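You operate a simulated robot arm through the tools that you are given. There is no shell and no other tool. Be economical: measure what you need, move in short steps, check, and stop when the job is done.

The job below is to be done with a simulated robot arm. You get a single attempt, and the scene is never put back.

## Task
Move the spoilt cream bow to the purple tray and set a silver stud in the blue bow.
Fine: one push on the red knob; end with the slide out, the new bow in it, the dial set.

It is judged by the outcome, as a careful person would: the job done as asked, and still so three seconds after it is handed in. It fails if anything else is knocked over, pushed out of place, dropped, spilled or broken.

## Robot
A 7-joint arm with a two-finger parallel gripper, fixed in place. Base frame: the origin is at the foot of the arm, x ahead of it, y to its left, z up; the work surface is at about z = 840. Units: mm, rad, N and s.
With the tool pointing down near the work surface it reaches from about 240 to 680 mm from the base axis. Its first joint turns from -1.152 to 1.152 rad. Payload 2.4 kg.
Tool frame: the origin (TCP) lies between the finger pads and is the grasp point; the fingertips stand 30 mm ahead of it; z points along the fingers, y is the line along which they close. Largest opening 94 mm; finger width 28, thickness 10; the body of the gripper, 50 by 96 mm, starts 55 mm behind the TCP.
Orientation is that of the tool frame in the base frame, as a unit quaternion [w, x, y, z]. With the fingers straight down and closing along the base's y, the tool's x points along the base's -x, its y along +y and its z along -z.

## Interface
- The arm moves only by the tool step_arm. Its argument "moves" is a list of rows, each an object of numbers (a shift or turn left out is 0, a gripper value left out holds the last): "tx", "ty", "tz": the shift along the tool's x, y, z in units of 250 mm (1.0 is 250 mm); "rx", "ry", "rz": the turn, a rotation vector about the tool's x, y, z in units of 45 degrees (1.0 is 45 degrees); "grip": the gripper command, from -1 (shut) to 1 (fully open), values between in proportion. In form: [{"tx": .., "ty": .., "tz": .., "rx": .., "ry": .., "rz": .., "grip": ..}, ...]. A call has 1 to 20 rows; each row is the pose to reach, as a shift and turn from the pose commanded when the call began, along the tool's axes at that moment. A call with a number of a shift or a turn outside -1 to 1 is refused whole. Each row takes 0.2 s and may step no farther than 50 mm and 0.15 rad from the row before; otherwise, or with a gripper value out of range, the whole call is refused. A pose out of reach is approached as far as the arm can. The call stops where the force on the tool passes 40 N (or 10 N more than at its start, if that is more) or the arm is blocked; 0.2 s more then pass. The fingers move at their own pace (about 153 mm/s each) and stop on an object; they squeeze with about 22 N. The grip force told is the motor's: it shows also when the fingers shut on nothing. Time passes only in rows, and 0.2 s behind the last, so rows that repeat a pose let the fingers close. It gives the time, the measured TCP pose, the force on the tool (base axes), the opening and the grip force at its end, in the units of the frame above (readings bear some noise).
- Cameras (640 x 400 px; columns grow to the right, rows downward): "scene" is fixed at [51.9, 478.2, 1441.4]; the picture's right is [-0.61, -0.79, 0.00], its down [-0.42, 0.33, -0.85] and it looks along [0.67, -0.51, -0.53] (base axes); focal length 294 px, centre (320, 200). "wrist" rides on the gripper at [76, 14, -102] in the tool frame; the picture's right is [-0.18, 0.98, 0.00], its down [-0.75, -0.14, -0.64] and it looks along [-0.63, -0.12, 0.77] (tool axes); focal length 243 px, centre (320, 200). There is no depth. A picture from a camera that has moved, and an enlarged one, comes with that camera's place and axes in the base frame and with its lens. The place of the scene camera against the robot may be out by one fixed shift of up to 12 mm in any direction.
- grab_frame(camera): a new picture of that camera. No time passes.
- zoom(camera, box): a new picture of the part [left, top, right, bottom] of that camera's present view, enlarged. No time passes.
- hand_in(): hands the job in; it is judged then, once.

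Work in short steps. Places have to be worked out from the pictures, the camera data and where the tool is seen: move nearer, look again, correct. Check each grasp and each placing, and mend what went wrong. You have 120 turns and 84 pictures in all, those below and enlarged ones among them. Open the gripper and draw the arm clear of the work before you hand the job in, unless the task says otherwise; then end with one line.

The tools are called after "Emit:" by a JSON object that holds its "name" and its "arguments". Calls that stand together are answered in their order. step_arm: Moves the arm, as the interface text tells. Its arguments: {"type":"object","properties":{"moves":{"type":"array","items":{"type":"object","properties":{"tx":{"type":"number"},"ty":{"type":"number"},"tz":{"type":"number"},"rx":{"type":"number"},"ry":{"type":"number"},"rz":{"type":"number"},"grip":{"type":"number"}}}}},"required":["moves"]} The other tools are called the same way: grab_frame (camera) takes a picture; zoom (camera, box) takes an enlarged picture of a part of a camera's view; hand_in () hands the job in.

At the start:

```text
t: 0.0
tool_pos: [342.5, 228.2, 1301.4]
ee_rot: [0.0, 0.001, 1.0, 0.0]
ft_force: [0.3, -0.5, -0.2]
finger_gap: 94.2
finger_force: 0.1
```

scene: 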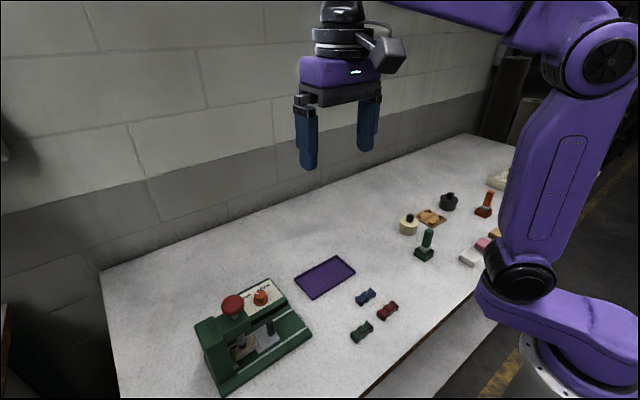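
wrist: 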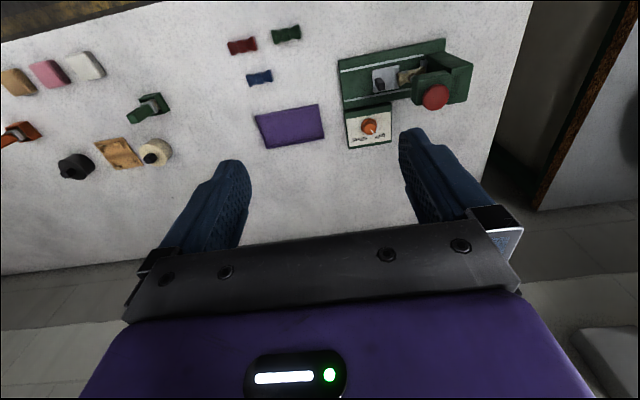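

I'll begin by looking closely at the machine and at the parts on the table.

Emit:
{"name": "zoom", "arguments": {"camera": "scene", "box": [180, 270, 340, 400]}}

Emit:
{"name": "zoom", "arguments": {"camera": "wrist", "box": [320, 20, 500, 160]}}

Emit:
{"name": "zoom", "arguments": {"camera": "scene", "box": [340, 160, 520, 350]}}

```text
3.08 times, centred on (260, 335) of scene
camera zoom: at [51.9, 478.2, 1441.4], right [-0.61, -0.79, 0.0], down [-0.42, 0.33, -0.85], along [0.67, -0.51, -0.53], focal length 903 px, centre (505, -215)
```

zoom: 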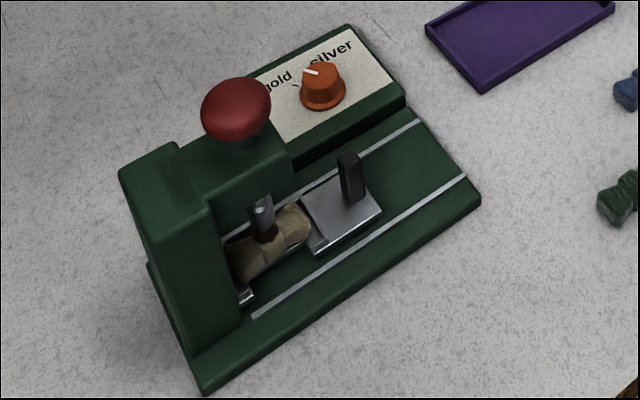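

```text
2.86 times, centred on (410, 90) of wrist
camera zoom: at [267.2, 243.6, 1404.3], right [0.18, 0.98, 0.0], down [0.75, -0.14, 0.64], along [0.63, -0.12, -0.77], focal length 693 px, centre (63, 514)
```

zoom: 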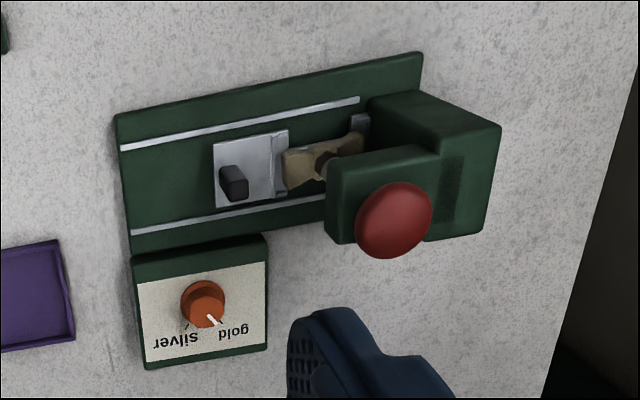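

```text
2.11 times, centred on (430, 255) of scene
camera zoom: at [51.9, 478.2, 1441.4], right [-0.61, -0.79, 0.0], down [-0.42, 0.33, -0.85], along [0.67, -0.51, -0.53], focal length 618 px, centre (88, 84)
```

zoom: 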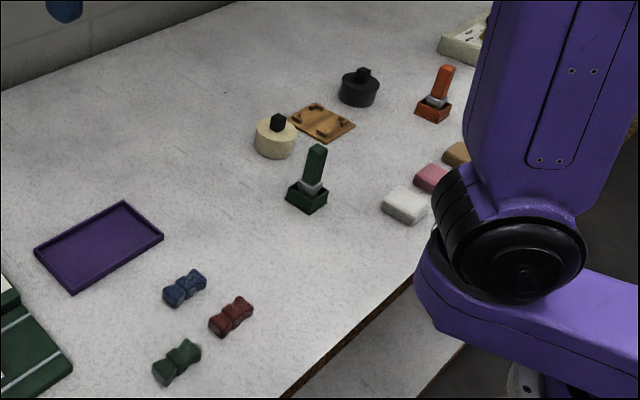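

The machine seems square to the base axes. Its rails run along y, the slide is in under the press and the dial points at gold. I'll turn the gripper -90° so it closes along x with the camera on the -y side, then come down for a closer look.

Emit:
{"name": "step_arm", "arguments": {"moves": [{"tx": -0.05, "ty": -0.04, "tz": 0.1, "rz": -0.166}, {"tx": -0.1, "ty": -0.08, "tz": 0.2, "rz": -0.333}, {"tx": -0.16, "ty": -0.12, "tz": 0.3, "rz": -0.5}, {"tx": -0.22, "ty": -0.16, "tz": 0.4, "rz": -0.666}, {"tx": -0.28, "ty": -0.2, "tz": 0.5, "rz": -0.833}, {"tx": -0.34, "ty": -0.24, "tz": 0.6, "rz": -1.0}]}}

Emit:
{"name": "step_arm", "arguments": {"moves": [{"rz": -0.166}, {"rz": -0.333}, {"rz": -0.5}, {"rz": -0.666}, {"rz": -0.833}, {"rz": -1.0}, {"rz": -1.0}]}}

Emit:
{"name": "grab_frame", "arguments": {"camera": "wrist"}}

```text
t: 1.4
tool_pos: [428.2, 170.2, 1150.7]
ee_rot: [0.0, -0.383, 0.924, 0.0]
ft_force: [-0.3, 0.5, -0.2]
finger_gap: 94.0
finger_force: 0.0
```

```text
t: 3.0
tool_pos: [428.1, 169.5, 1150.8]
ee_rot: [0.0, 0.708, -0.706, -0.001]
ft_force: [0.6, -0.2, -0.1]
finger_gap: 93.8
finger_force: 0.0
```

```text
78 pictures are left
camera wrist: at [414.1, 93.6, 1254.2], right [-0.98, 0.18, 0.0], down [0.14, 0.75, 0.64], along [0.12, 0.63, -0.77], focal length 243 px, centre (320, 200)
```

wrist: 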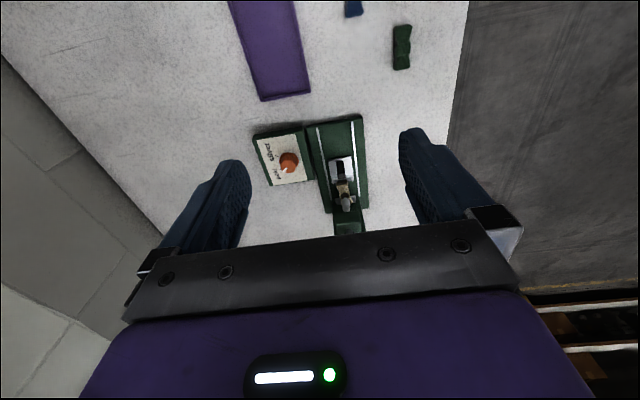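

The gripper is lined up now, so I'll zoom in on the machine to measure it.

Emit:
{"name": "zoom", "arguments": {"camera": "wrist", "box": [240, 100, 400, 240]}}

```text
2.86 times, centred on (320, 170) of wrist
camera zoom: at [414.1, 93.6, 1254.2], right [-0.98, 0.18, 0.0], down [0.14, 0.75, 0.64], along [0.12, 0.63, -0.77], focal length 693 px, centre (320, 286)
```

zoom: 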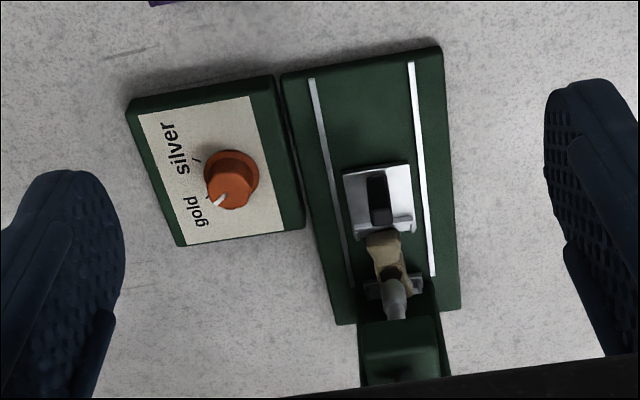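

The slide's handle is at about (423, 334), with z from 858 to 900. I'll go above it with the fingers part closed and check.

Emit:
{"name": "step_arm", "arguments": {"moves": [{"tx": -0.11, "tz": 0.1, "grip": 0.1}, {"tx": -0.22, "tz": 0.2}, {"tx": -0.33, "tz": 0.3}, {"tx": -0.44, "ty": 0.02, "tz": 0.4}, {"tx": -0.55, "ty": 0.02, "tz": 0.5}, {"tx": -0.658, "ty": 0.02, "tz": 0.6}, {"tx": -0.658, "ty": 0.02, "tz": 0.7}, {"tx": -0.658, "ty": 0.02, "tz": 0.8}, {"tx": -0.658, "ty": 0.02, "tz": 0.8}]}}

Emit:
{"name": "grab_frame", "arguments": {"camera": "wrist"}}

Emit:
{"name": "zoom", "arguments": {"camera": "scene", "box": [180, 240, 340, 400]}}

```text
t: 5.0
tool_pos: [422.7, 333.5, 950.2]
ee_rot: [0.0, 0.707, -0.707, 0.0]
ft_force: [-0.3, 0.4, 0.4]
finger_gap: 51.4
finger_force: 0.0
```

```text
76 pictures are left
camera wrist: at [409.4, 257.7, 1052.8], right [-0.98, 0.18, 0.0], down [0.14, 0.75, 0.64], along [0.12, 0.63, -0.77], focal length 243 px, centre (320, 200)
```

wrist: 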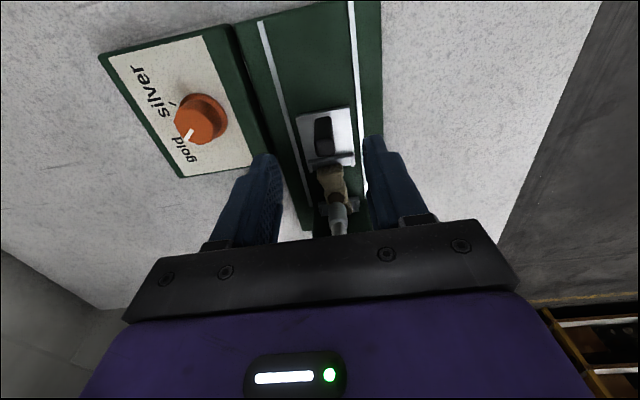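

```text
2.50 times, centred on (260, 320) of scene
camera zoom: at [51.9, 478.2, 1441.4], right [-0.61, -0.79, 0.0], down [-0.42, 0.33, -0.85], along [0.67, -0.51, -0.53], focal length 734 px, centre (470, -100)
```

zoom: 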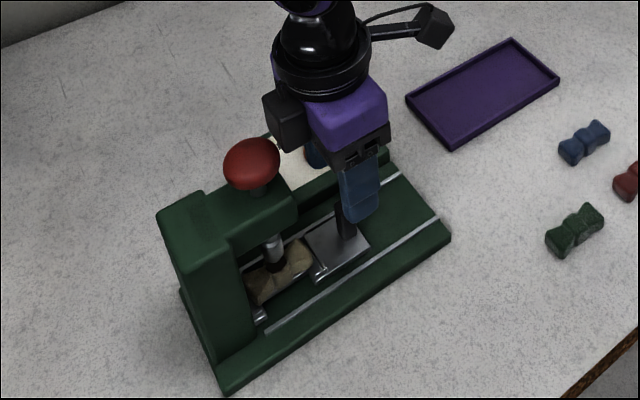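

A black block on the +y side of the gripper comes near the press head. I'll move the grasp about 11 mm toward -y and keep it high, gripping only the top of the handle.

Emit:
{"name": "step_arm", "arguments": {"moves": [{"tx": 0.046, "tz": 0.05}, {"tx": 0.046, "tz": 0.11}, {"tx": 0.046, "tz": 0.172}, {"tx": 0.046, "tz": 0.172}]}}

Emit:
{"name": "zoom", "arguments": {"camera": "scene", "box": [180, 240, 340, 400]}}

Emit:
{"name": "grab_frame", "arguments": {"camera": "wrist"}}

```text
t: 6.0
tool_pos: [422.2, 320.7, 908.4]
ee_rot: [0.0, -0.707, 0.707, 0.0]
ft_force: [-0.7, -0.1, -0.5]
finger_gap: 51.6
finger_force: 0.0
```

```text
2.50 times, centred on (260, 320) of scene
camera zoom: at [51.9, 478.2, 1441.4], right [-0.61, -0.79, 0.0], down [-0.42, 0.33, -0.85], along [0.67, -0.51, -0.53], focal length 734 px, centre (470, -100)
```

zoom: 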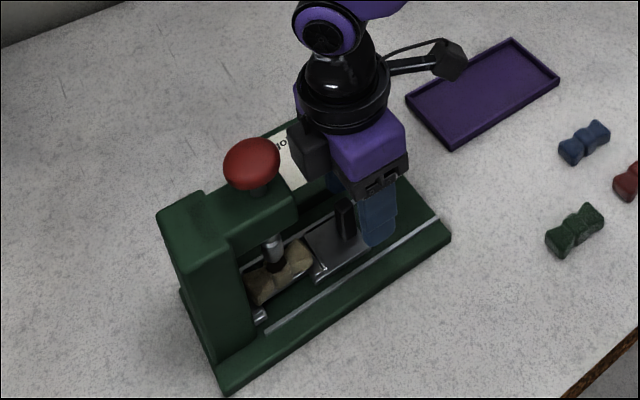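

```text
73 pictures are left
camera wrist: at [408.4, 245.2, 1010.6], right [-0.98, 0.18, 0.0], down [0.14, 0.75, 0.64], along [0.12, 0.63, -0.77], focal length 243 px, centre (320, 200)
```

wrist: 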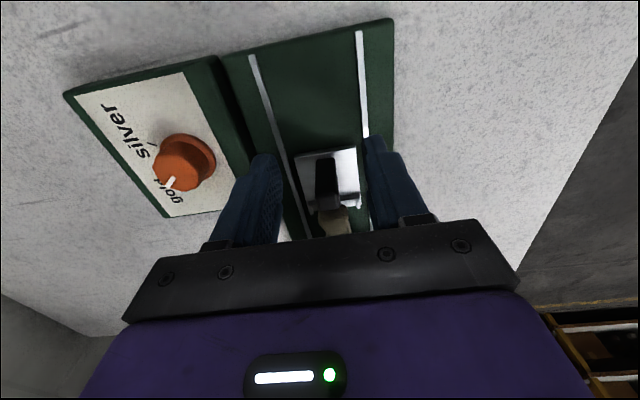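

The handle's centre is near y=335, so the fingers barely overlap it. I'll move 6 mm toward +y, which leaves a few pixels of clearance to the knob, and then close.

Emit:
{"name": "step_arm", "arguments": {"moves": [{"tx": -0.012}, {"tx": -0.024}, {"tx": -0.024, "grip": -1}, {"tx": -0.024, "grip": -1}, {"tx": -0.024, "grip": -1}]}}

Emit:
{"name": "zoom", "arguments": {"camera": "scene", "box": [180, 240, 340, 400]}}

```text
t: 7.2
tool_pos: [420.6, 328.8, 909.1]
ee_rot: [0.002, 0.707, -0.707, -0.001]
ft_force: [-24.6, -3.4, 19.0]
finger_gap: 13.8
finger_force: 45.0
```

```text
2.50 times, centred on (260, 320) of scene
camera zoom: at [51.0, 478.0, 1441.6], right [-0.61, -0.79, 0.0], down [-0.42, 0.33, -0.85], along [0.67, -0.51, -0.53], focal length 734 px, centre (470, -100)
```

zoom: 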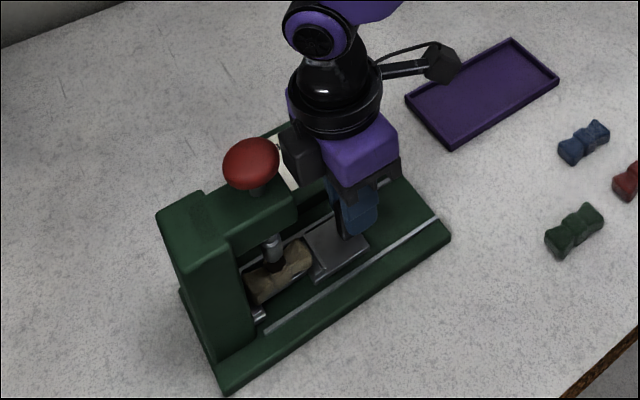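

The handle is held at 13.8 mm, but there is a side load, so the handle sits a little further to -x. I'll ease over 2.5 mm, then pull the slide gently toward -y.

Emit:
{"name": "step_arm", "arguments": {"moves": [{"ty": 0.006}, {"ty": 0.012}, {"ty": 0.012}]}}

Emit:
{"name": "step_arm", "arguments": {"moves": [{"tx": 0.03}, {"tx": 0.06}, {"tx": 0.09}, {"tx": 0.12}, {"tx": 0.15}, {"tx": 0.15}]}}

Emit:
{"name": "zoom", "arguments": {"camera": "scene", "box": [180, 240, 340, 400]}}

```text
t: 8.0
tool_pos: [419.4, 327.1, 908.5]
ee_rot: [0.0, 0.708, -0.706, 0.001]
ft_force: [-8.5, 0.0, 2.2]
finger_gap: 14.1
finger_force: 45.8
```

```text
t: 9.4
tool_pos: [419.2, 289.6, 908.8]
ee_rot: [0.0, -0.707, 0.708, 0.001]
ft_force: [-9.7, 0.0, 10.9]
finger_gap: 13.6
finger_force: 45.0
```

```text
2.50 times, centred on (260, 320) of scene
camera zoom: at [51.5, 478.1, 1441.5], right [-0.61, -0.79, 0.0], down [-0.42, 0.33, -0.85], along [0.67, -0.51, -0.53], focal length 734 px, centre (470, -100)
```

zoom: 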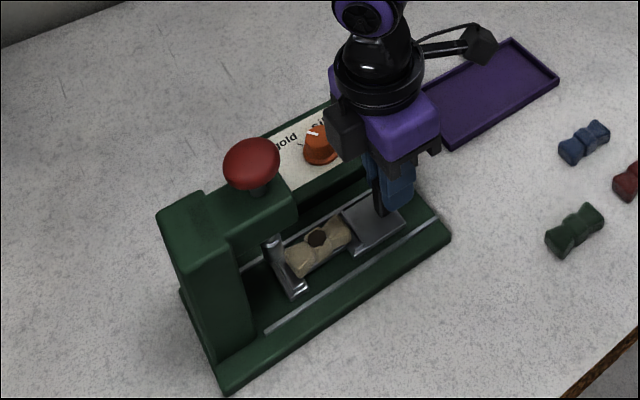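

The slide moves freely and brings the cream bow with it. I'll keep pulling until it reaches its stop.

Emit:
{"name": "step_arm", "arguments": {"moves": [{"tx": 0.03}, {"tx": 0.06}, {"tx": 0.09}, {"tx": 0.12}, {"tx": 0.15}, {"tx": 0.18}, {"tx": 0.2}, {"tx": 0.22}]}}

Emit:
{"name": "zoom", "arguments": {"camera": "scene", "box": [180, 240, 340, 400]}}

```text
t: 11.2
tool_pos: [420.3, 241.3, 909.7]
ee_rot: [-0.005, 0.708, -0.706, -0.001]
ft_force: [8.4, 33.2, -16.2]
finger_gap: 14.3
finger_force: 44.9
```

```text
2.50 times, centred on (260, 320) of scene
camera zoom: at [52.3, 479.3, 1441.0], right [-0.61, -0.79, 0.0], down [-0.42, 0.32, -0.85], along [0.67, -0.52, -0.53], focal length 734 px, centre (470, -100)
```

zoom: 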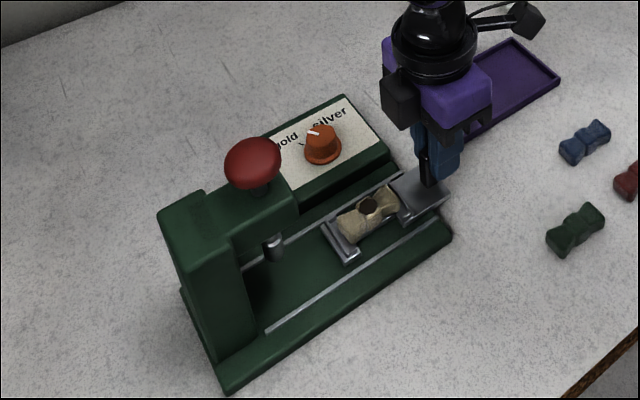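

It hit the stop with a 33 N reaction, so the slide is fully out. I'll take the load off, release, and lift straight up to view the bow.

Emit:
{"name": "step_arm", "arguments": {"moves": [{"tx": -0.026}, {"tx": -0.026, "grip": -0.4}, {"tx": -0.026, "grip": 0}, {"tx": -0.026, "tz": -0.1}, {"tx": -0.026, "tz": -0.25}, {"tx": -0.026, "tz": -0.4}, {"tx": 0.15, "tz": -0.45}, {"tx": 0.15, "tz": -0.45}]}}

Emit:
{"name": "grab_frame", "arguments": {"camera": "wrist"}}

Emit:
{"name": "zoom", "arguments": {"camera": "scene", "box": [220, 260, 380, 360]}}

```text
t: 13.0
tool_pos: [419.9, 198.7, 1022.3]
ee_rot: [0.0, 0.708, -0.707, 0.0]
ft_force: [0.1, -0.4, -0.2]
finger_gap: 47.1
finger_force: 0.0
```

```text
69 pictures are left
camera wrist: at [406.4, 121.8, 1124.7], right [-0.98, 0.18, 0.0], down [0.14, 0.75, 0.64], along [0.12, 0.63, -0.77], focal length 243 px, centre (320, 200)
```

wrist: 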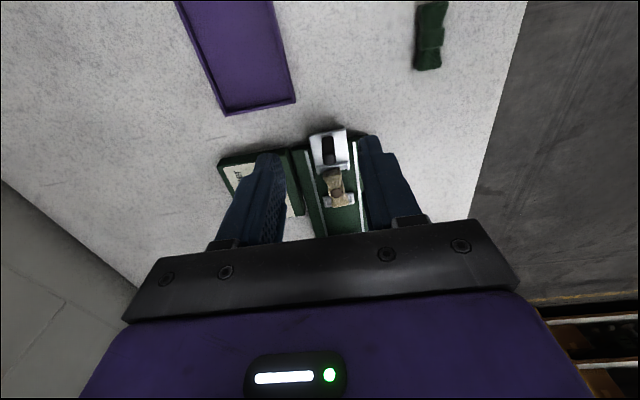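

```text
4.00 times, centred on (300, 310) of scene
camera zoom: at [51.9, 478.2, 1441.4], right [-0.61, -0.79, 0.0], down [-0.42, 0.33, -0.85], along [0.67, -0.51, -0.53], focal length 1174 px, centre (400, -240)
```

zoom: 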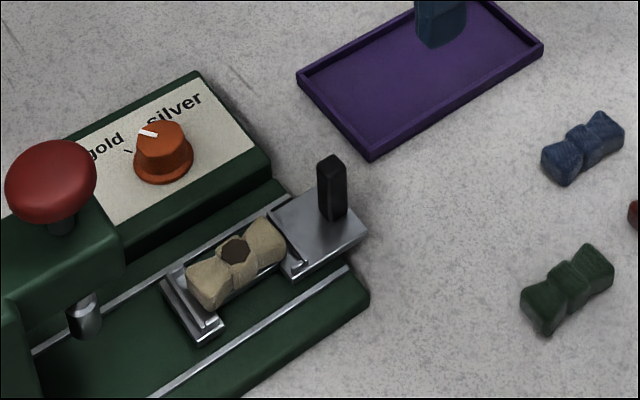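

The bow sits between the front plate and an end bar, lengthwise along y. I'll zoom in from the wrist to locate it.

Emit:
{"name": "zoom", "arguments": {"camera": "wrist", "box": [280, 115, 400, 235]}}

```text
3.33 times, centred on (340, 175) of wrist
camera zoom: at [406.4, 121.8, 1124.7], right [-0.98, 0.18, 0.0], down [0.14, 0.75, 0.64], along [0.12, 0.63, -0.77], focal length 809 px, centre (253, 283)
```

zoom: 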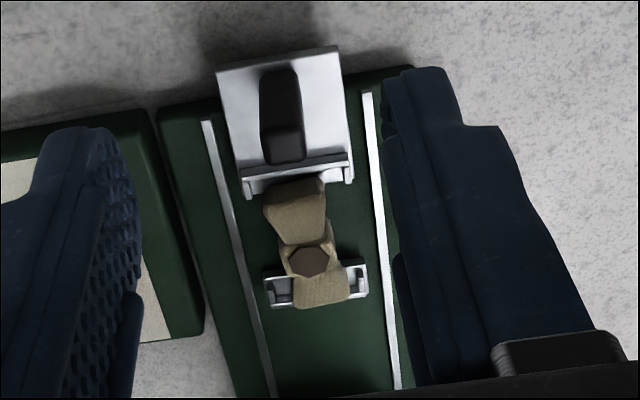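

The bow's waist is at about (422, 314), with its top near z 872. I'll move above it at TCP z 940 and check.

Emit:
{"name": "step_arm", "arguments": {"moves": [{"tx": -0.16}, {"tx": -0.32, "ty": -0.006, "tz": 0.05}, {"tx": -0.461, "ty": -0.006, "tz": 0.15}, {"tx": -0.461, "ty": -0.006, "tz": 0.25}, {"tx": -0.461, "ty": -0.006, "tz": 0.32}, {"tx": -0.461, "ty": -0.006, "tz": 0.32}]}}

Emit:
{"name": "zoom", "arguments": {"camera": "wrist", "box": [220, 80, 420, 240]}}

Emit:
{"name": "zoom", "arguments": {"camera": "scene", "box": [220, 260, 380, 360]}}

```text
t: 14.4
tool_pos: [422.5, 313.3, 940.0]
ee_rot: [-0.001, 0.707, -0.707, 0.0]
ft_force: [0.4, 0.6, 0.0]
finger_gap: 47.2
finger_force: 0.0
```

```text
2.50 times, centred on (320, 160) of wrist
camera zoom: at [408.8, 237.9, 1042.0], right [-0.98, 0.18, 0.0], down [0.14, 0.75, 0.64], along [0.12, 0.63, -0.77], focal length 606 px, centre (320, 300)
```

zoom: 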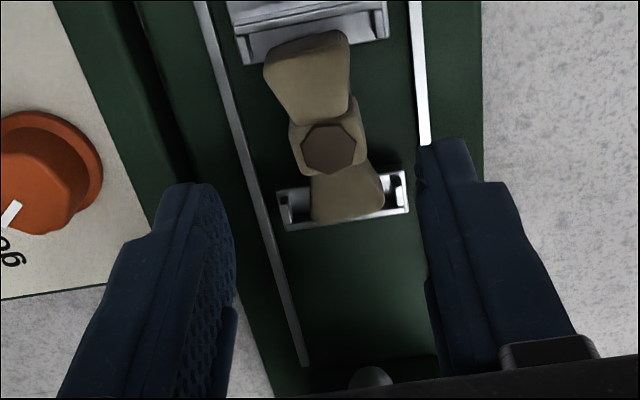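

```text
4.00 times, centred on (300, 310) of scene
camera zoom: at [51.9, 478.2, 1441.4], right [-0.61, -0.79, 0.0], down [-0.42, 0.33, -0.85], along [0.67, -0.51, -0.53], focal length 1174 px, centre (400, -240)
```

zoom: 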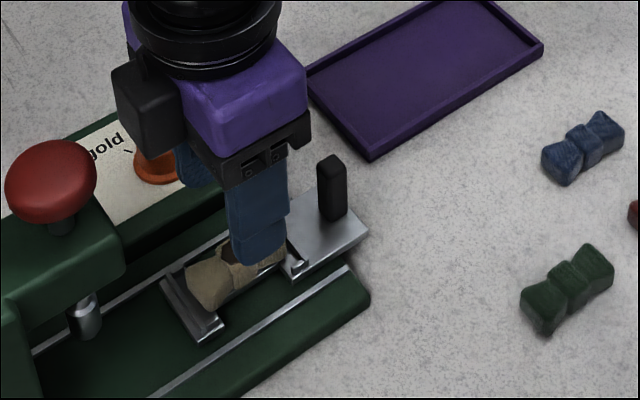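

The waist is at about (421.5, 318). I'll make that small correction, go down to z 888 and close.

Emit:
{"name": "step_arm", "arguments": {"moves": [{"tx": -0.019, "ty": 0.004, "tz": 0.07}, {"tx": -0.019, "ty": 0.004, "tz": 0.14}, {"tx": -0.019, "ty": 0.004, "tz": 0.208}, {"tx": -0.019, "ty": 0.004, "tz": 0.208, "grip": -1}, {"tx": -0.019, "ty": 0.004, "tz": 0.208}, {"tx": -0.019, "ty": 0.004, "tz": 0.208}]}}

Emit:
{"name": "zoom", "arguments": {"camera": "scene", "box": [220, 260, 380, 360]}}

```text
t: 15.8
tool_pos: [420.5, 318.8, 890.1]
ee_rot: [0.0, -0.707, 0.707, 0.0]
ft_force: [-1.6, 0.5, 2.5]
finger_gap: 25.4
finger_force: 22.2
```

```text
4.00 times, centred on (300, 310) of scene
camera zoom: at [51.9, 478.2, 1441.4], right [-0.61, -0.79, 0.0], down [-0.42, 0.33, -0.85], along [0.67, -0.51, -0.53], focal length 1174 px, centre (400, -240)
```

zoom: 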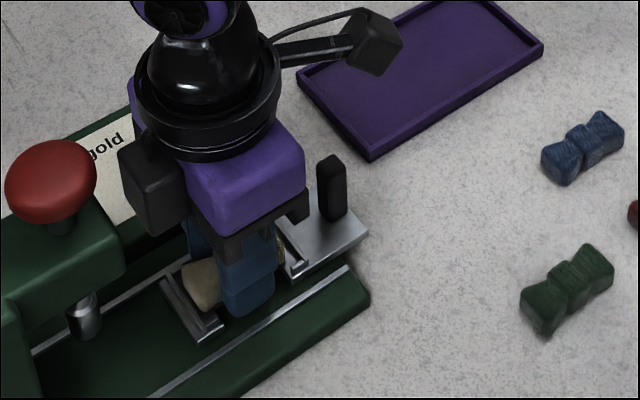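

The bow is held, at 25.4 mm. I'll lift it straight up and check it before carrying it to the tray.

Emit:
{"name": "step_arm", "arguments": {"moves": [{"tz": -0.08}, {"tz": -0.2}, {"tz": -0.32}, {"tz": -0.44}, {"tz": -0.44}]}}

Emit:
{"name": "zoom", "arguments": {"camera": "scene", "box": [220, 220, 380, 360]}}

```text
t: 17.0
tool_pos: [419.1, 316.8, 999.1]
ee_rot: [0.0, 0.708, -0.707, 0.001]
ft_force: [-0.6, 0.1, -0.3]
finger_gap: 25.5
finger_force: 22.4
```

```text
2.86 times, centred on (300, 290) of scene
camera zoom: at [51.9, 478.2, 1441.4], right [-0.61, -0.79, 0.0], down [-0.42, 0.33, -0.85], along [0.67, -0.51, -0.53], focal length 838 px, centre (377, -57)
```

zoom: 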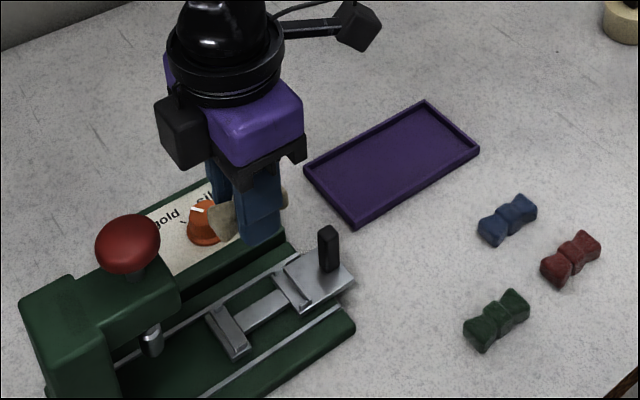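

The bow is in the fingers and the slide stayed out. I'll carry it over the tray centre at about (488, 130).

Emit:
{"name": "step_arm", "arguments": {"moves": [{"tx": 0.15, "ty": -0.055}, {"tx": 0.3, "ty": -0.11}, {"tx": 0.45, "ty": -0.165}, {"tx": 0.6, "ty": -0.22}, {"tx": 0.747, "ty": -0.276}, {"tx": 0.747, "ty": -0.276, "tz": 0.15}, {"tx": 0.747, "ty": -0.276, "tz": 0.3}, {"tx": 0.747, "ty": -0.276, "tz": 0.3}]}}

Emit:
{"name": "grab_frame", "arguments": {"camera": "scene"}}

Emit:
{"name": "grab_frame", "arguments": {"camera": "wrist"}}

```text
t: 18.8
tool_pos: [487.6, 130.3, 925.8]
ee_rot: [-0.001, -0.707, 0.707, 0.0]
ft_force: [-0.2, 0.1, 0.2]
finger_gap: 25.6
finger_force: 21.6
```

```text
62 pictures are left
```

scene: 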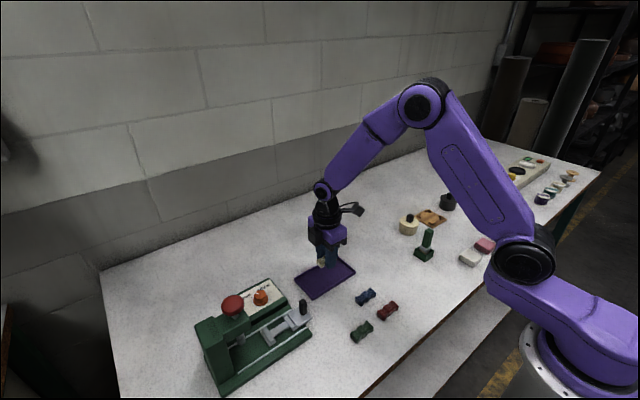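

```text
61 pictures are left
camera wrist: at [474.1, 53.8, 1028.0], right [-0.98, 0.18, 0.0], down [0.14, 0.75, 0.64], along [0.12, 0.63, -0.77], focal length 243 px, centre (320, 200)
```

wrist: 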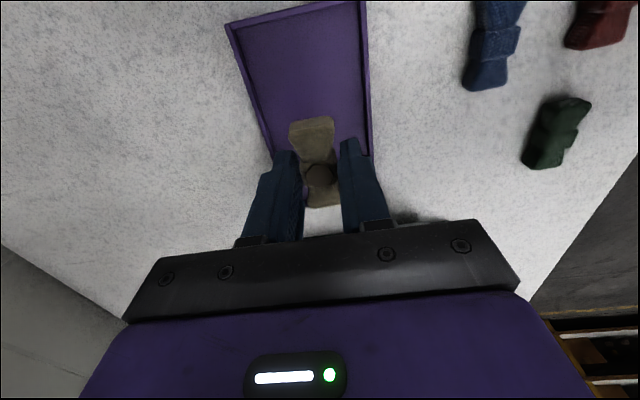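

From the wrist view the tray runs about y 59–155 and x 451–533, so its centre is near (491, 107). I'll shift over there and lower gently.

Emit:
{"name": "step_arm", "arguments": {"moves": [{"tx": 0.09, "ty": -0.012}, {"tx": 0.09, "ty": -0.012, "tz": 0.08}, {"tx": 0.09, "ty": -0.012, "tz": 0.14}, {"tx": 0.09, "ty": -0.012, "tz": 0.16}, {"tx": 0.09, "ty": -0.012, "tz": 0.17}]}}

Emit:
{"name": "zoom", "arguments": {"camera": "scene", "box": [270, 220, 400, 320]}}

```text
t: 20.0
tool_pos: [492.6, 107.9, 881.6]
ee_rot: [-0.001, 0.708, -0.707, 0.0]
ft_force: [0.2, -0.3, 0.5]
finger_gap: 25.6
finger_force: 21.8
```

```text
4.00 times, centred on (335, 270) of scene
camera zoom: at [51.9, 478.2, 1441.4], right [-0.61, -0.79, 0.0], down [-0.42, 0.33, -0.85], along [0.67, -0.51, -0.53], focal length 1174 px, centre (260, -80)
```

zoom: 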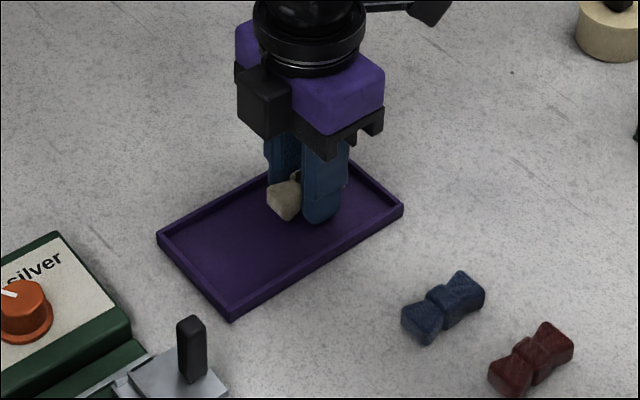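

The scene view shows the tray really runs from y≈58 to 204, because the fingers hid its far edge in the wrist view. I'll go back to y≈130 and lower to contact there.

Emit:
{"name": "step_arm", "arguments": {"moves": [{"tz": -0.04}, {"tx": -0.09, "ty": 0.008, "tz": -0.04}, {"tx": -0.09, "ty": 0.008, "tz": 0.0}, {"tx": -0.09, "ty": 0.008, "tz": 0.02}, {"tx": -0.09, "ty": 0.008, "tz": 0.03}]}}

Emit:
{"name": "zoom", "arguments": {"camera": "scene", "box": [270, 220, 400, 320]}}

```text
t: 21.2
tool_pos: [490.6, 132.2, 874.4]
ee_rot: [-0.001, 0.707, -0.707, 0.0]
ft_force: [0.2, 0.5, -0.2]
finger_gap: 25.5
finger_force: 22.6
```

```text
4.00 times, centred on (335, 270) of scene
camera zoom: at [51.9, 478.2, 1441.4], right [-0.61, -0.79, 0.0], down [-0.42, 0.33, -0.85], along [0.67, -0.51, -0.53], focal length 1174 px, centre (260, -80)
```

zoom: 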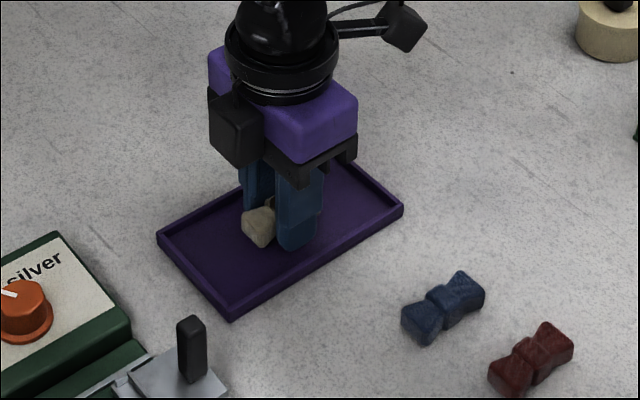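

There's still no contact at z 874, so I'll lower in small steps and watch the force.

Emit:
{"name": "step_arm", "arguments": {"moves": [{"tz": 0.006}, {"tz": 0.006}]}}

```text
t: 21.8
tool_pos: [490.9, 132.2, 874.2]
ee_rot: [0.002, -0.707, 0.707, 0.0]
ft_force: [-4.0, -2.6, 28.8]
finger_gap: 25.6
finger_force: 22.6
```

It touched the floor at about z 874. I'll back off 1.5 mm, open partway and rise.

Emit:
{"name": "step_arm", "arguments": {"moves": [{"tz": -0.004}, {"tz": -0.004, "grip": -0.2}, {"tz": -0.004, "grip": 0.0}, {"tz": -0.1, "grip": 0.0}, {"tz": -0.25}, {"tz": -0.4}, {"tz": -0.5}]}}

Emit:
{"name": "zoom", "arguments": {"camera": "scene", "box": [270, 220, 400, 350]}}

Emit:
{"name": "grab_frame", "arguments": {"camera": "wrist"}}

```text
t: 23.4
tool_pos: [490.1, 131.0, 998.0]
ee_rot: [-0.001, 0.707, -0.707, 0.0]
ft_force: [0.2, -0.1, 0.0]
finger_gap: 46.9
finger_force: 0.0
```

```text
3.08 times, centred on (335, 285) of scene
camera zoom: at [51.9, 478.2, 1441.4], right [-0.61, -0.79, 0.0], down [-0.42, 0.33, -0.85], along [0.67, -0.51, -0.53], focal length 903 px, centre (274, -62)
```

zoom: 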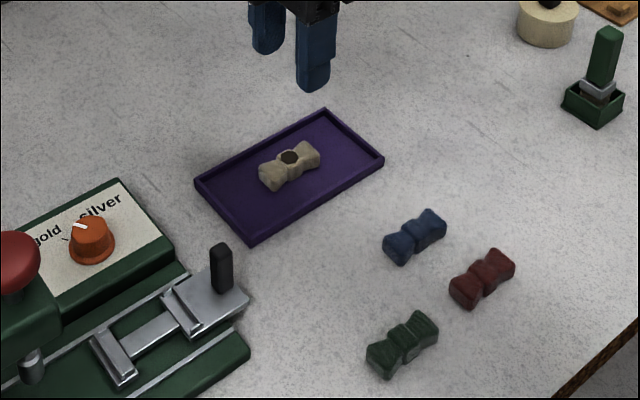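

```text
57 pictures are left
camera wrist: at [476.6, 56.0, 1099.1], right [-0.98, 0.18, 0.0], down [0.14, 0.75, 0.64], along [0.12, 0.63, -0.77], focal length 243 px, centre (320, 200)
```

wrist: 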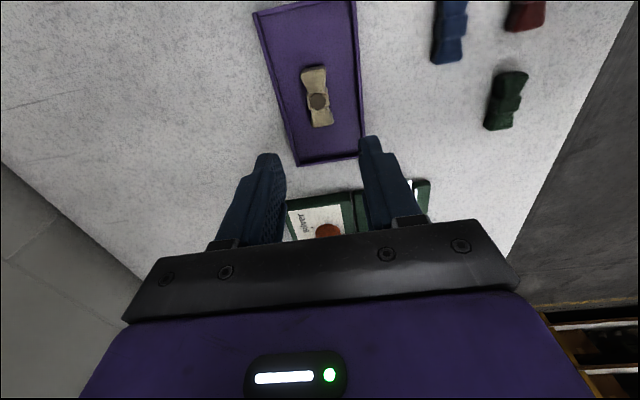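

The cream bow is in the tray. The blue bow is near (367, 99), lying roughly along y, so I'll move above it to measure.

Emit:
{"name": "step_arm", "arguments": {"moves": [{"tx": 0.04, "ty": 0.16}, {"tx": 0.08, "ty": 0.33}, {"tx": 0.128, "ty": 0.492}, {"tx": 0.128, "ty": 0.492, "tz": 0.08}, {"tx": 0.128, "ty": 0.492, "tz": 0.08}]}}

Emit:
{"name": "zoom", "arguments": {"camera": "wrist", "box": [220, 40, 420, 200]}}

```text
t: 24.6
tool_pos: [364.9, 101.1, 978.3]
ee_rot: [0.001, 0.707, -0.707, 0.0]
ft_force: [0.1, 0.0, 0.0]
finger_gap: 47.1
finger_force: 0.1
```

```text
2.50 times, centred on (320, 120) of wrist
camera zoom: at [352.5, 25.4, 1079.8], right [-0.98, 0.18, 0.0], down [0.14, 0.75, 0.64], along [0.12, 0.63, -0.77], focal length 606 px, centre (320, 400)
```

zoom: 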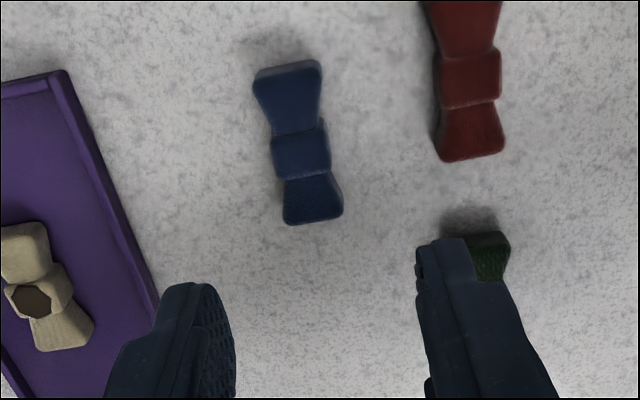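

The blue bow is centred at (372.4, 92) and lies along y within about 1°. The red bow clears the finger by about 12 mm, so I'll go down and grasp at z 875.

Emit:
{"name": "step_arm", "arguments": {"moves": [{"tx": 0.036, "ty": -0.03, "tz": 0.05}, {"tx": 0.036, "ty": -0.03, "tz": 0.2}, {"tx": 0.036, "ty": -0.03, "tz": 0.3}, {"tx": 0.036, "ty": -0.03, "tz": 0.3}]}}

Emit:
{"name": "grab_frame", "arguments": {"camera": "wrist"}}

Emit:
{"name": "zoom", "arguments": {"camera": "scene", "box": [320, 250, 440, 350]}}

```text
t: 25.6
tool_pos: [374.8, 90.2, 904.6]
ee_rot: [-0.001, -0.707, 0.707, 0.0]
ft_force: [0.5, 0.3, -1.4]
finger_gap: 46.9
finger_force: 0.0
```

```text
55 pictures are left
camera wrist: at [361.6, 15.5, 1006.9], right [-0.98, 0.18, 0.0], down [0.14, 0.75, 0.64], along [0.12, 0.63, -0.77], focal length 243 px, centre (320, 200)
```

wrist: 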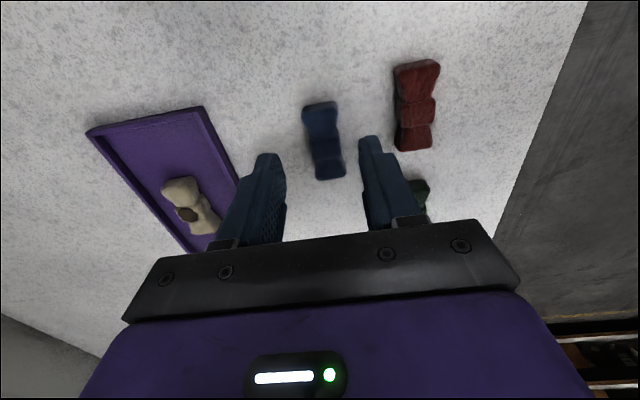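

```text
4.00 times, centred on (380, 300) of scene
camera zoom: at [51.9, 478.2, 1441.4], right [-0.61, -0.79, 0.0], down [-0.42, 0.33, -0.85], along [0.67, -0.51, -0.53], focal length 1174 px, centre (80, -200)
```

zoom: 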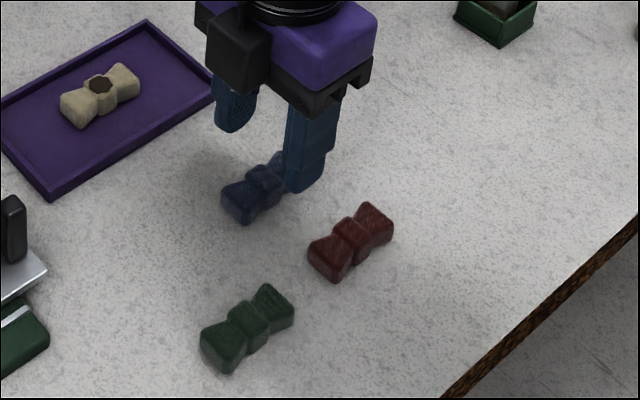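

The waist is at about (373, 90), right below the tool. I'll descend to z 875 and close.

Emit:
{"name": "step_arm", "arguments": {"moves": [{"ty": 0.007, "tz": 0.06}, {"ty": 0.007, "tz": 0.116}, {"ty": 0.007, "tz": 0.116}, {"ty": 0.007, "tz": 0.116, "grip": -1}, {"ty": 0.007, "tz": 0.116}, {"ty": 0.007, "tz": 0.116}]}}

Emit:
{"name": "zoom", "arguments": {"camera": "scene", "box": [320, 250, 440, 350]}}

Emit:
{"name": "zoom", "arguments": {"camera": "wrist", "box": [260, 120, 400, 240]}}

```text
t: 27.0
tool_pos: [371.8, 91.1, 874.8]
ee_rot: [0.0, -0.706, 0.708, 0.001]
ft_force: [-0.8, 0.0, 0.3]
finger_gap: 25.7
finger_force: 22.6
```

```text
4.00 times, centred on (380, 300) of scene
camera zoom: at [51.9, 478.2, 1441.4], right [-0.61, -0.79, 0.0], down [-0.42, 0.33, -0.85], along [0.67, -0.51, -0.53], focal length 1174 px, centre (80, -200)
```

zoom: 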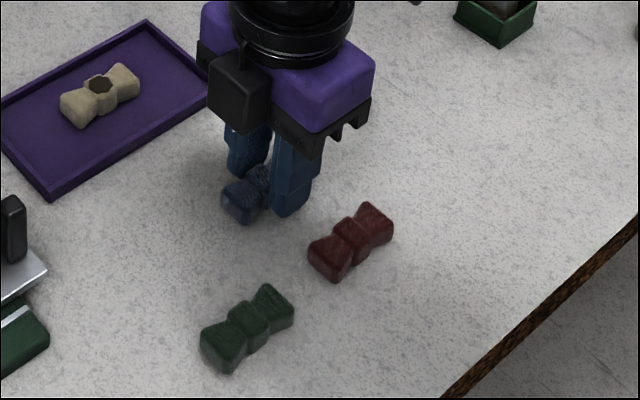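

```text
3.33 times, centred on (330, 180) of wrist
camera zoom: at [358.2, 15.1, 977.4], right [-0.98, 0.18, 0.0], down [0.14, 0.75, 0.64], along [0.12, 0.63, -0.77], focal length 809 px, centre (287, 267)
```

zoom: 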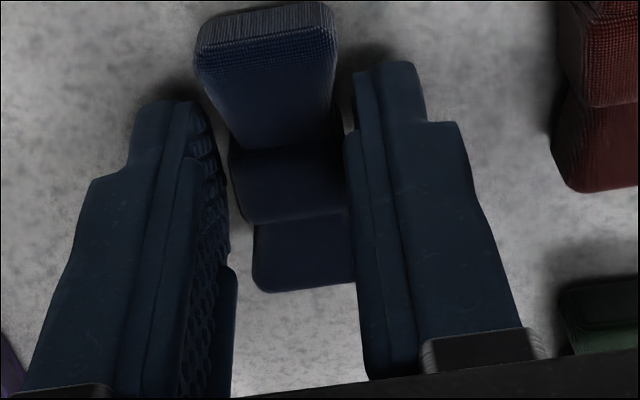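

The blue bow is held at 25.7 mm, and it sits in the fingers within about 1 mm of where the cream bow did. I'll lift it and carry it above the slide at (420.5, 318).

Emit:
{"name": "step_arm", "arguments": {"moves": [{"tz": -0.1}, {"tz": -0.28}, {"tz": -0.46}, {"tx": -0.15, "ty": -0.03, "tz": -0.46}, {"tx": -0.3, "ty": -0.07, "tz": -0.46}, {"tx": -0.46, "ty": -0.1, "tz": -0.46}, {"tx": -0.62, "ty": -0.14, "tz": -0.46}, {"tx": -0.77, "ty": -0.17, "tz": -0.46}, {"tx": -0.907, "ty": -0.195, "tz": -0.46}, {"tx": -0.907, "ty": -0.195, "tz": -0.28}, {"tx": -0.907, "ty": -0.195, "tz": -0.16}, {"tx": -0.907, "ty": -0.195, "tz": -0.16}]}}

Emit:
{"name": "zoom", "arguments": {"camera": "scene", "box": [220, 260, 380, 360]}}

Emit:
{"name": "zoom", "arguments": {"camera": "wrist", "box": [220, 80, 420, 240]}}

```text
t: 29.6
tool_pos: [420.9, 315.5, 914.0]
ee_rot: [0.0, 0.708, -0.707, 0.0]
ft_force: [-0.8, 0.0, 0.0]
finger_gap: 25.6
finger_force: 21.7
```

```text
4.00 times, centred on (300, 310) of scene
camera zoom: at [51.9, 478.3, 1441.4], right [-0.61, -0.79, 0.0], down [-0.42, 0.33, -0.85], along [0.67, -0.51, -0.53], focal length 1174 px, centre (400, -240)
```

zoom: 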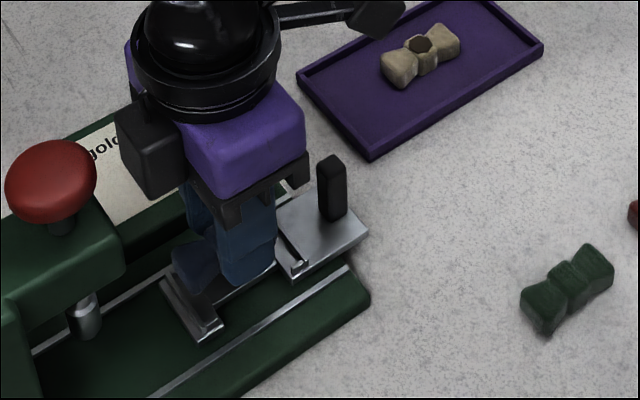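

```text
2.50 times, centred on (320, 160) of wrist
camera zoom: at [408.0, 240.5, 1015.9], right [-0.98, 0.18, 0.0], down [0.14, 0.75, 0.64], along [0.12, 0.63, -0.77], focal length 606 px, centre (320, 300)
```

zoom: 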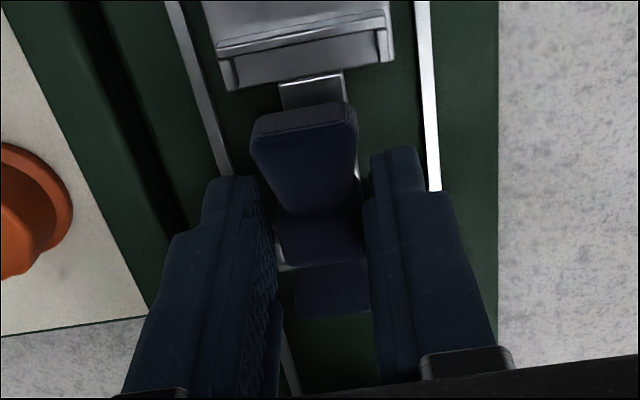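

By my tally of commands the tool is at about (421.5, 316.2, 913), and the cream bow was gripped at (420, 317.2, 889). I'll correct to match and lower in small steps.

Emit:
{"name": "step_arm", "arguments": {"moves": [{"tx": -0.005, "ty": 0.003, "tz": 0.04}, {"tx": -0.005, "ty": 0.003, "tz": 0.07}, {"tx": -0.005, "ty": 0.003, "tz": 0.08}, {"tx": -0.005, "ty": 0.003, "tz": 0.088}]}}

Emit:
{"name": "zoom", "arguments": {"camera": "scene", "box": [240, 280, 340, 350]}}

```text
t: 30.6
tool_pos: [421.3, 319.4, 893.2]
ee_rot: [0.003, -0.707, 0.707, 0.001]
ft_force: [-3.4, 0.9, 31.0]
finger_gap: 25.9
finger_force: 22.2
```

```text
5.71 times, centred on (290, 315) of scene
camera zoom: at [51.4, 477.9, 1441.6], right [-0.61, -0.79, 0.0], down [-0.42, 0.33, -0.85], along [0.67, -0.51, -0.53], focal length 1677 px, centre (491, -457)
```

zoom: 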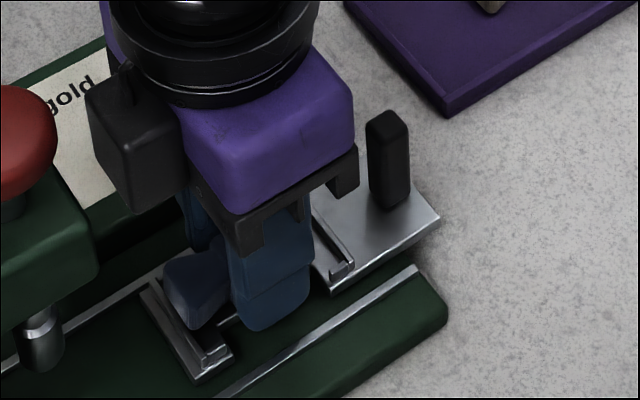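

It made contact with the bow bottom at about z 859, matching where the cream bow sat. I'll take the pressure off, open slowly and rise to check the seating.

Emit:
{"name": "step_arm", "arguments": {"moves": [{"tz": -0.005}, {"tz": -0.005, "grip": -0.35}, {"tz": -0.005, "grip": -0.2}, {"tz": -0.005, "grip": 0.0}, {"tz": -0.06}, {"tz": -0.2}, {"tz": -0.36}, {"tx": 0.15, "tz": -0.42}, {"tx": 0.3, "tz": -0.42}, {"tx": 0.3, "tz": -0.42}]}}

Emit:
{"name": "zoom", "arguments": {"camera": "scene", "box": [240, 270, 340, 350]}}

Emit:
{"name": "zoom", "arguments": {"camera": "wrist", "box": [260, 100, 420, 230]}}

```text
t: 32.8
tool_pos: [419.5, 242.9, 996.8]
ee_rot: [0.0, -0.707, 0.707, 0.0]
ft_force: [0.4, 0.8, 0.0]
finger_gap: 47.0
finger_force: 0.1
```

```text
5.00 times, centred on (290, 310) of scene
camera zoom: at [51.9, 478.2, 1441.4], right [-0.61, -0.79, 0.0], down [-0.42, 0.33, -0.85], along [0.67, -0.51, -0.53], focal length 1467 px, centre (470, -350)
```

zoom: 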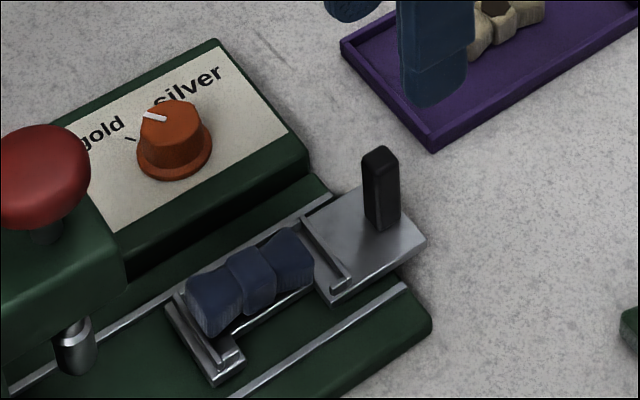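

```text
3.08 times, centred on (340, 165) of wrist
camera zoom: at [406.1, 167.8, 1098.6], right [-0.98, 0.18, 0.0], down [0.14, 0.75, 0.64], along [0.12, 0.63, -0.77], focal length 746 px, centre (258, 308)
```

zoom: 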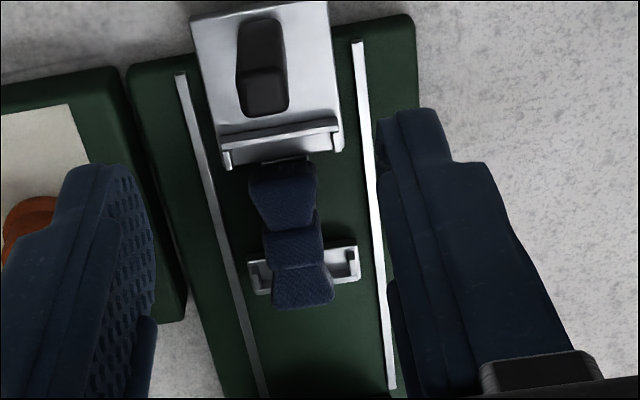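

The blue bow looks about 4 mm further toward +y than the cream one was. I'll look closer before deciding whether to re-seat it.

Emit:
{"name": "zoom", "arguments": {"camera": "scene", "box": [255, 300, 319, 350]}}

Emit:
{"name": "zoom", "arguments": {"camera": "wrist", "box": [300, 110, 380, 210]}}

```text
8.00 times, centred on (287, 325) of scene
camera zoom: at [51.9, 478.2, 1441.4], right [-0.61, -0.79, 0.0], down [-0.42, 0.33, -0.85], along [0.67, -0.51, -0.53], focal length 2348 px, centre (584, -800)
```

zoom: 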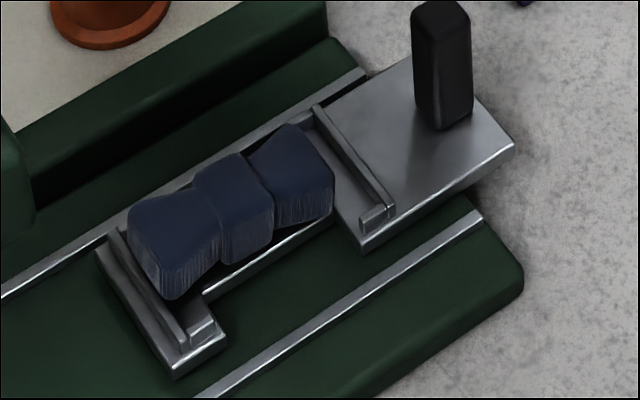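

```text
4.00 times, centred on (340, 160) of wrist
camera zoom: at [406.1, 167.8, 1098.6], right [-0.98, 0.18, 0.0], down [0.14, 0.75, 0.64], along [0.12, 0.63, -0.77], focal length 970 px, centre (240, 360)
```

zoom: 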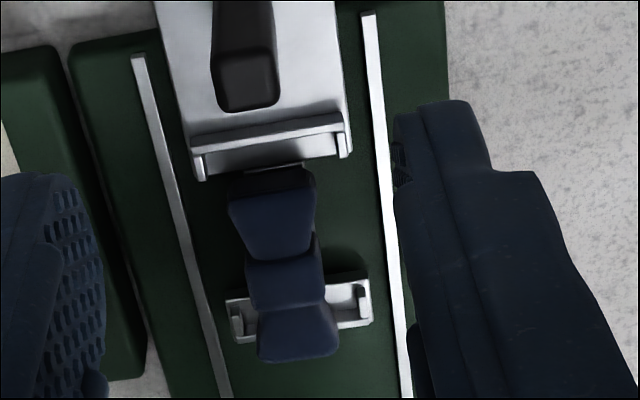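

The bow is in the cradle but pushed up against the +y lip, with a gap at the plate end. I'll grip it again, lift 5 mm, shift it 4 mm toward -y and set it down.

Emit:
{"name": "step_arm", "arguments": {"moves": [{"tx": -0.15}, {"tx": -0.3}, {"tx": -0.3, "tz": 0.15}, {"tx": -0.3, "tz": 0.3}, {"tx": -0.3, "tz": 0.41}, {"tx": -0.3, "tz": 0.41}, {"tx": -0.3, "tz": 0.41, "grip": -1}, {"tx": -0.3, "tz": 0.41}, {"tx": -0.3, "tz": 0.41}, {"tx": -0.3, "tz": 0.38}, {"tx": -0.3, "tz": 0.38}]}}

Emit:
{"name": "step_arm", "arguments": {"moves": [{"tx": 0.008}, {"tx": 0.016}, {"tx": 0.016, "tz": 0.015}, {"tx": 0.016, "tz": 0.026}, {"tx": 0.016, "tz": 0.034}]}}

```text
t: 35.2
tool_pos: [419.9, 319.2, 903.0]
ee_rot: [0.0, -0.707, 0.707, 0.0]
ft_force: [-0.2, -0.7, -0.2]
finger_gap: 25.6
finger_force: 21.8
```

```text
t: 36.4
tool_pos: [420.4, 314.5, 894.4]
ee_rot: [-0.001, 0.707, -0.707, 0.001]
ft_force: [-3.8, -0.8, 13.8]
finger_gap: 25.6
finger_force: 21.9
```

It made contact at the same height as before. I'll release and view it.

Emit:
{"name": "step_arm", "arguments": {"moves": [{"tz": -0.002}, {"tz": -0.002, "grip": -0.35}, {"tz": -0.002, "grip": -0.2}, {"tz": -0.002, "grip": 0.0}, {"tz": -0.06}, {"tz": -0.2}, {"tz": -0.36}, {"tx": 0.15, "tz": -0.42}, {"tx": 0.3, "tz": -0.42}, {"tx": 0.44, "tz": -0.52}, {"tx": 0.44, "tz": -0.52}]}}

Emit:
{"name": "zoom", "arguments": {"camera": "scene", "box": [255, 300, 319, 350]}}

Emit:
{"name": "zoom", "arguments": {"camera": "wrist", "box": [280, 115, 400, 235]}}

```text
t: 38.8
tool_pos: [420.3, 203.2, 1023.3]
ee_rot: [0.0, 0.707, -0.707, 0.0]
ft_force: [0.6, 0.5, 0.6]
finger_gap: 47.0
finger_force: 0.1
```

```text
8.00 times, centred on (287, 325) of scene
camera zoom: at [51.9, 478.2, 1441.4], right [-0.61, -0.79, 0.0], down [-0.42, 0.33, -0.85], along [0.67, -0.51, -0.53], focal length 2348 px, centre (584, -800)
```

zoom: 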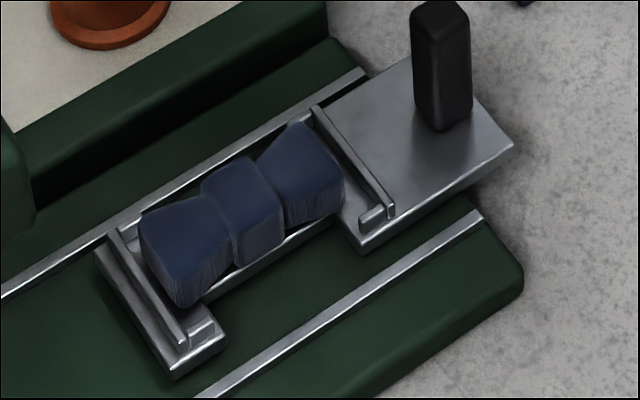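

```text
3.33 times, centred on (340, 175) of wrist
camera zoom: at [406.5, 127.6, 1126.7], right [-0.98, 0.18, 0.0], down [0.14, 0.75, 0.64], along [0.12, 0.63, -0.77], focal length 809 px, centre (253, 283)
```

zoom: 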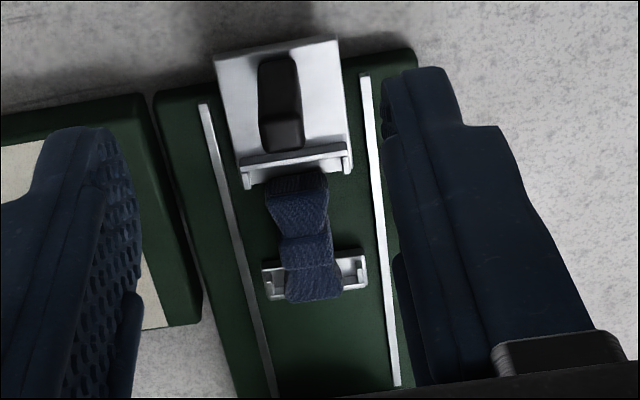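

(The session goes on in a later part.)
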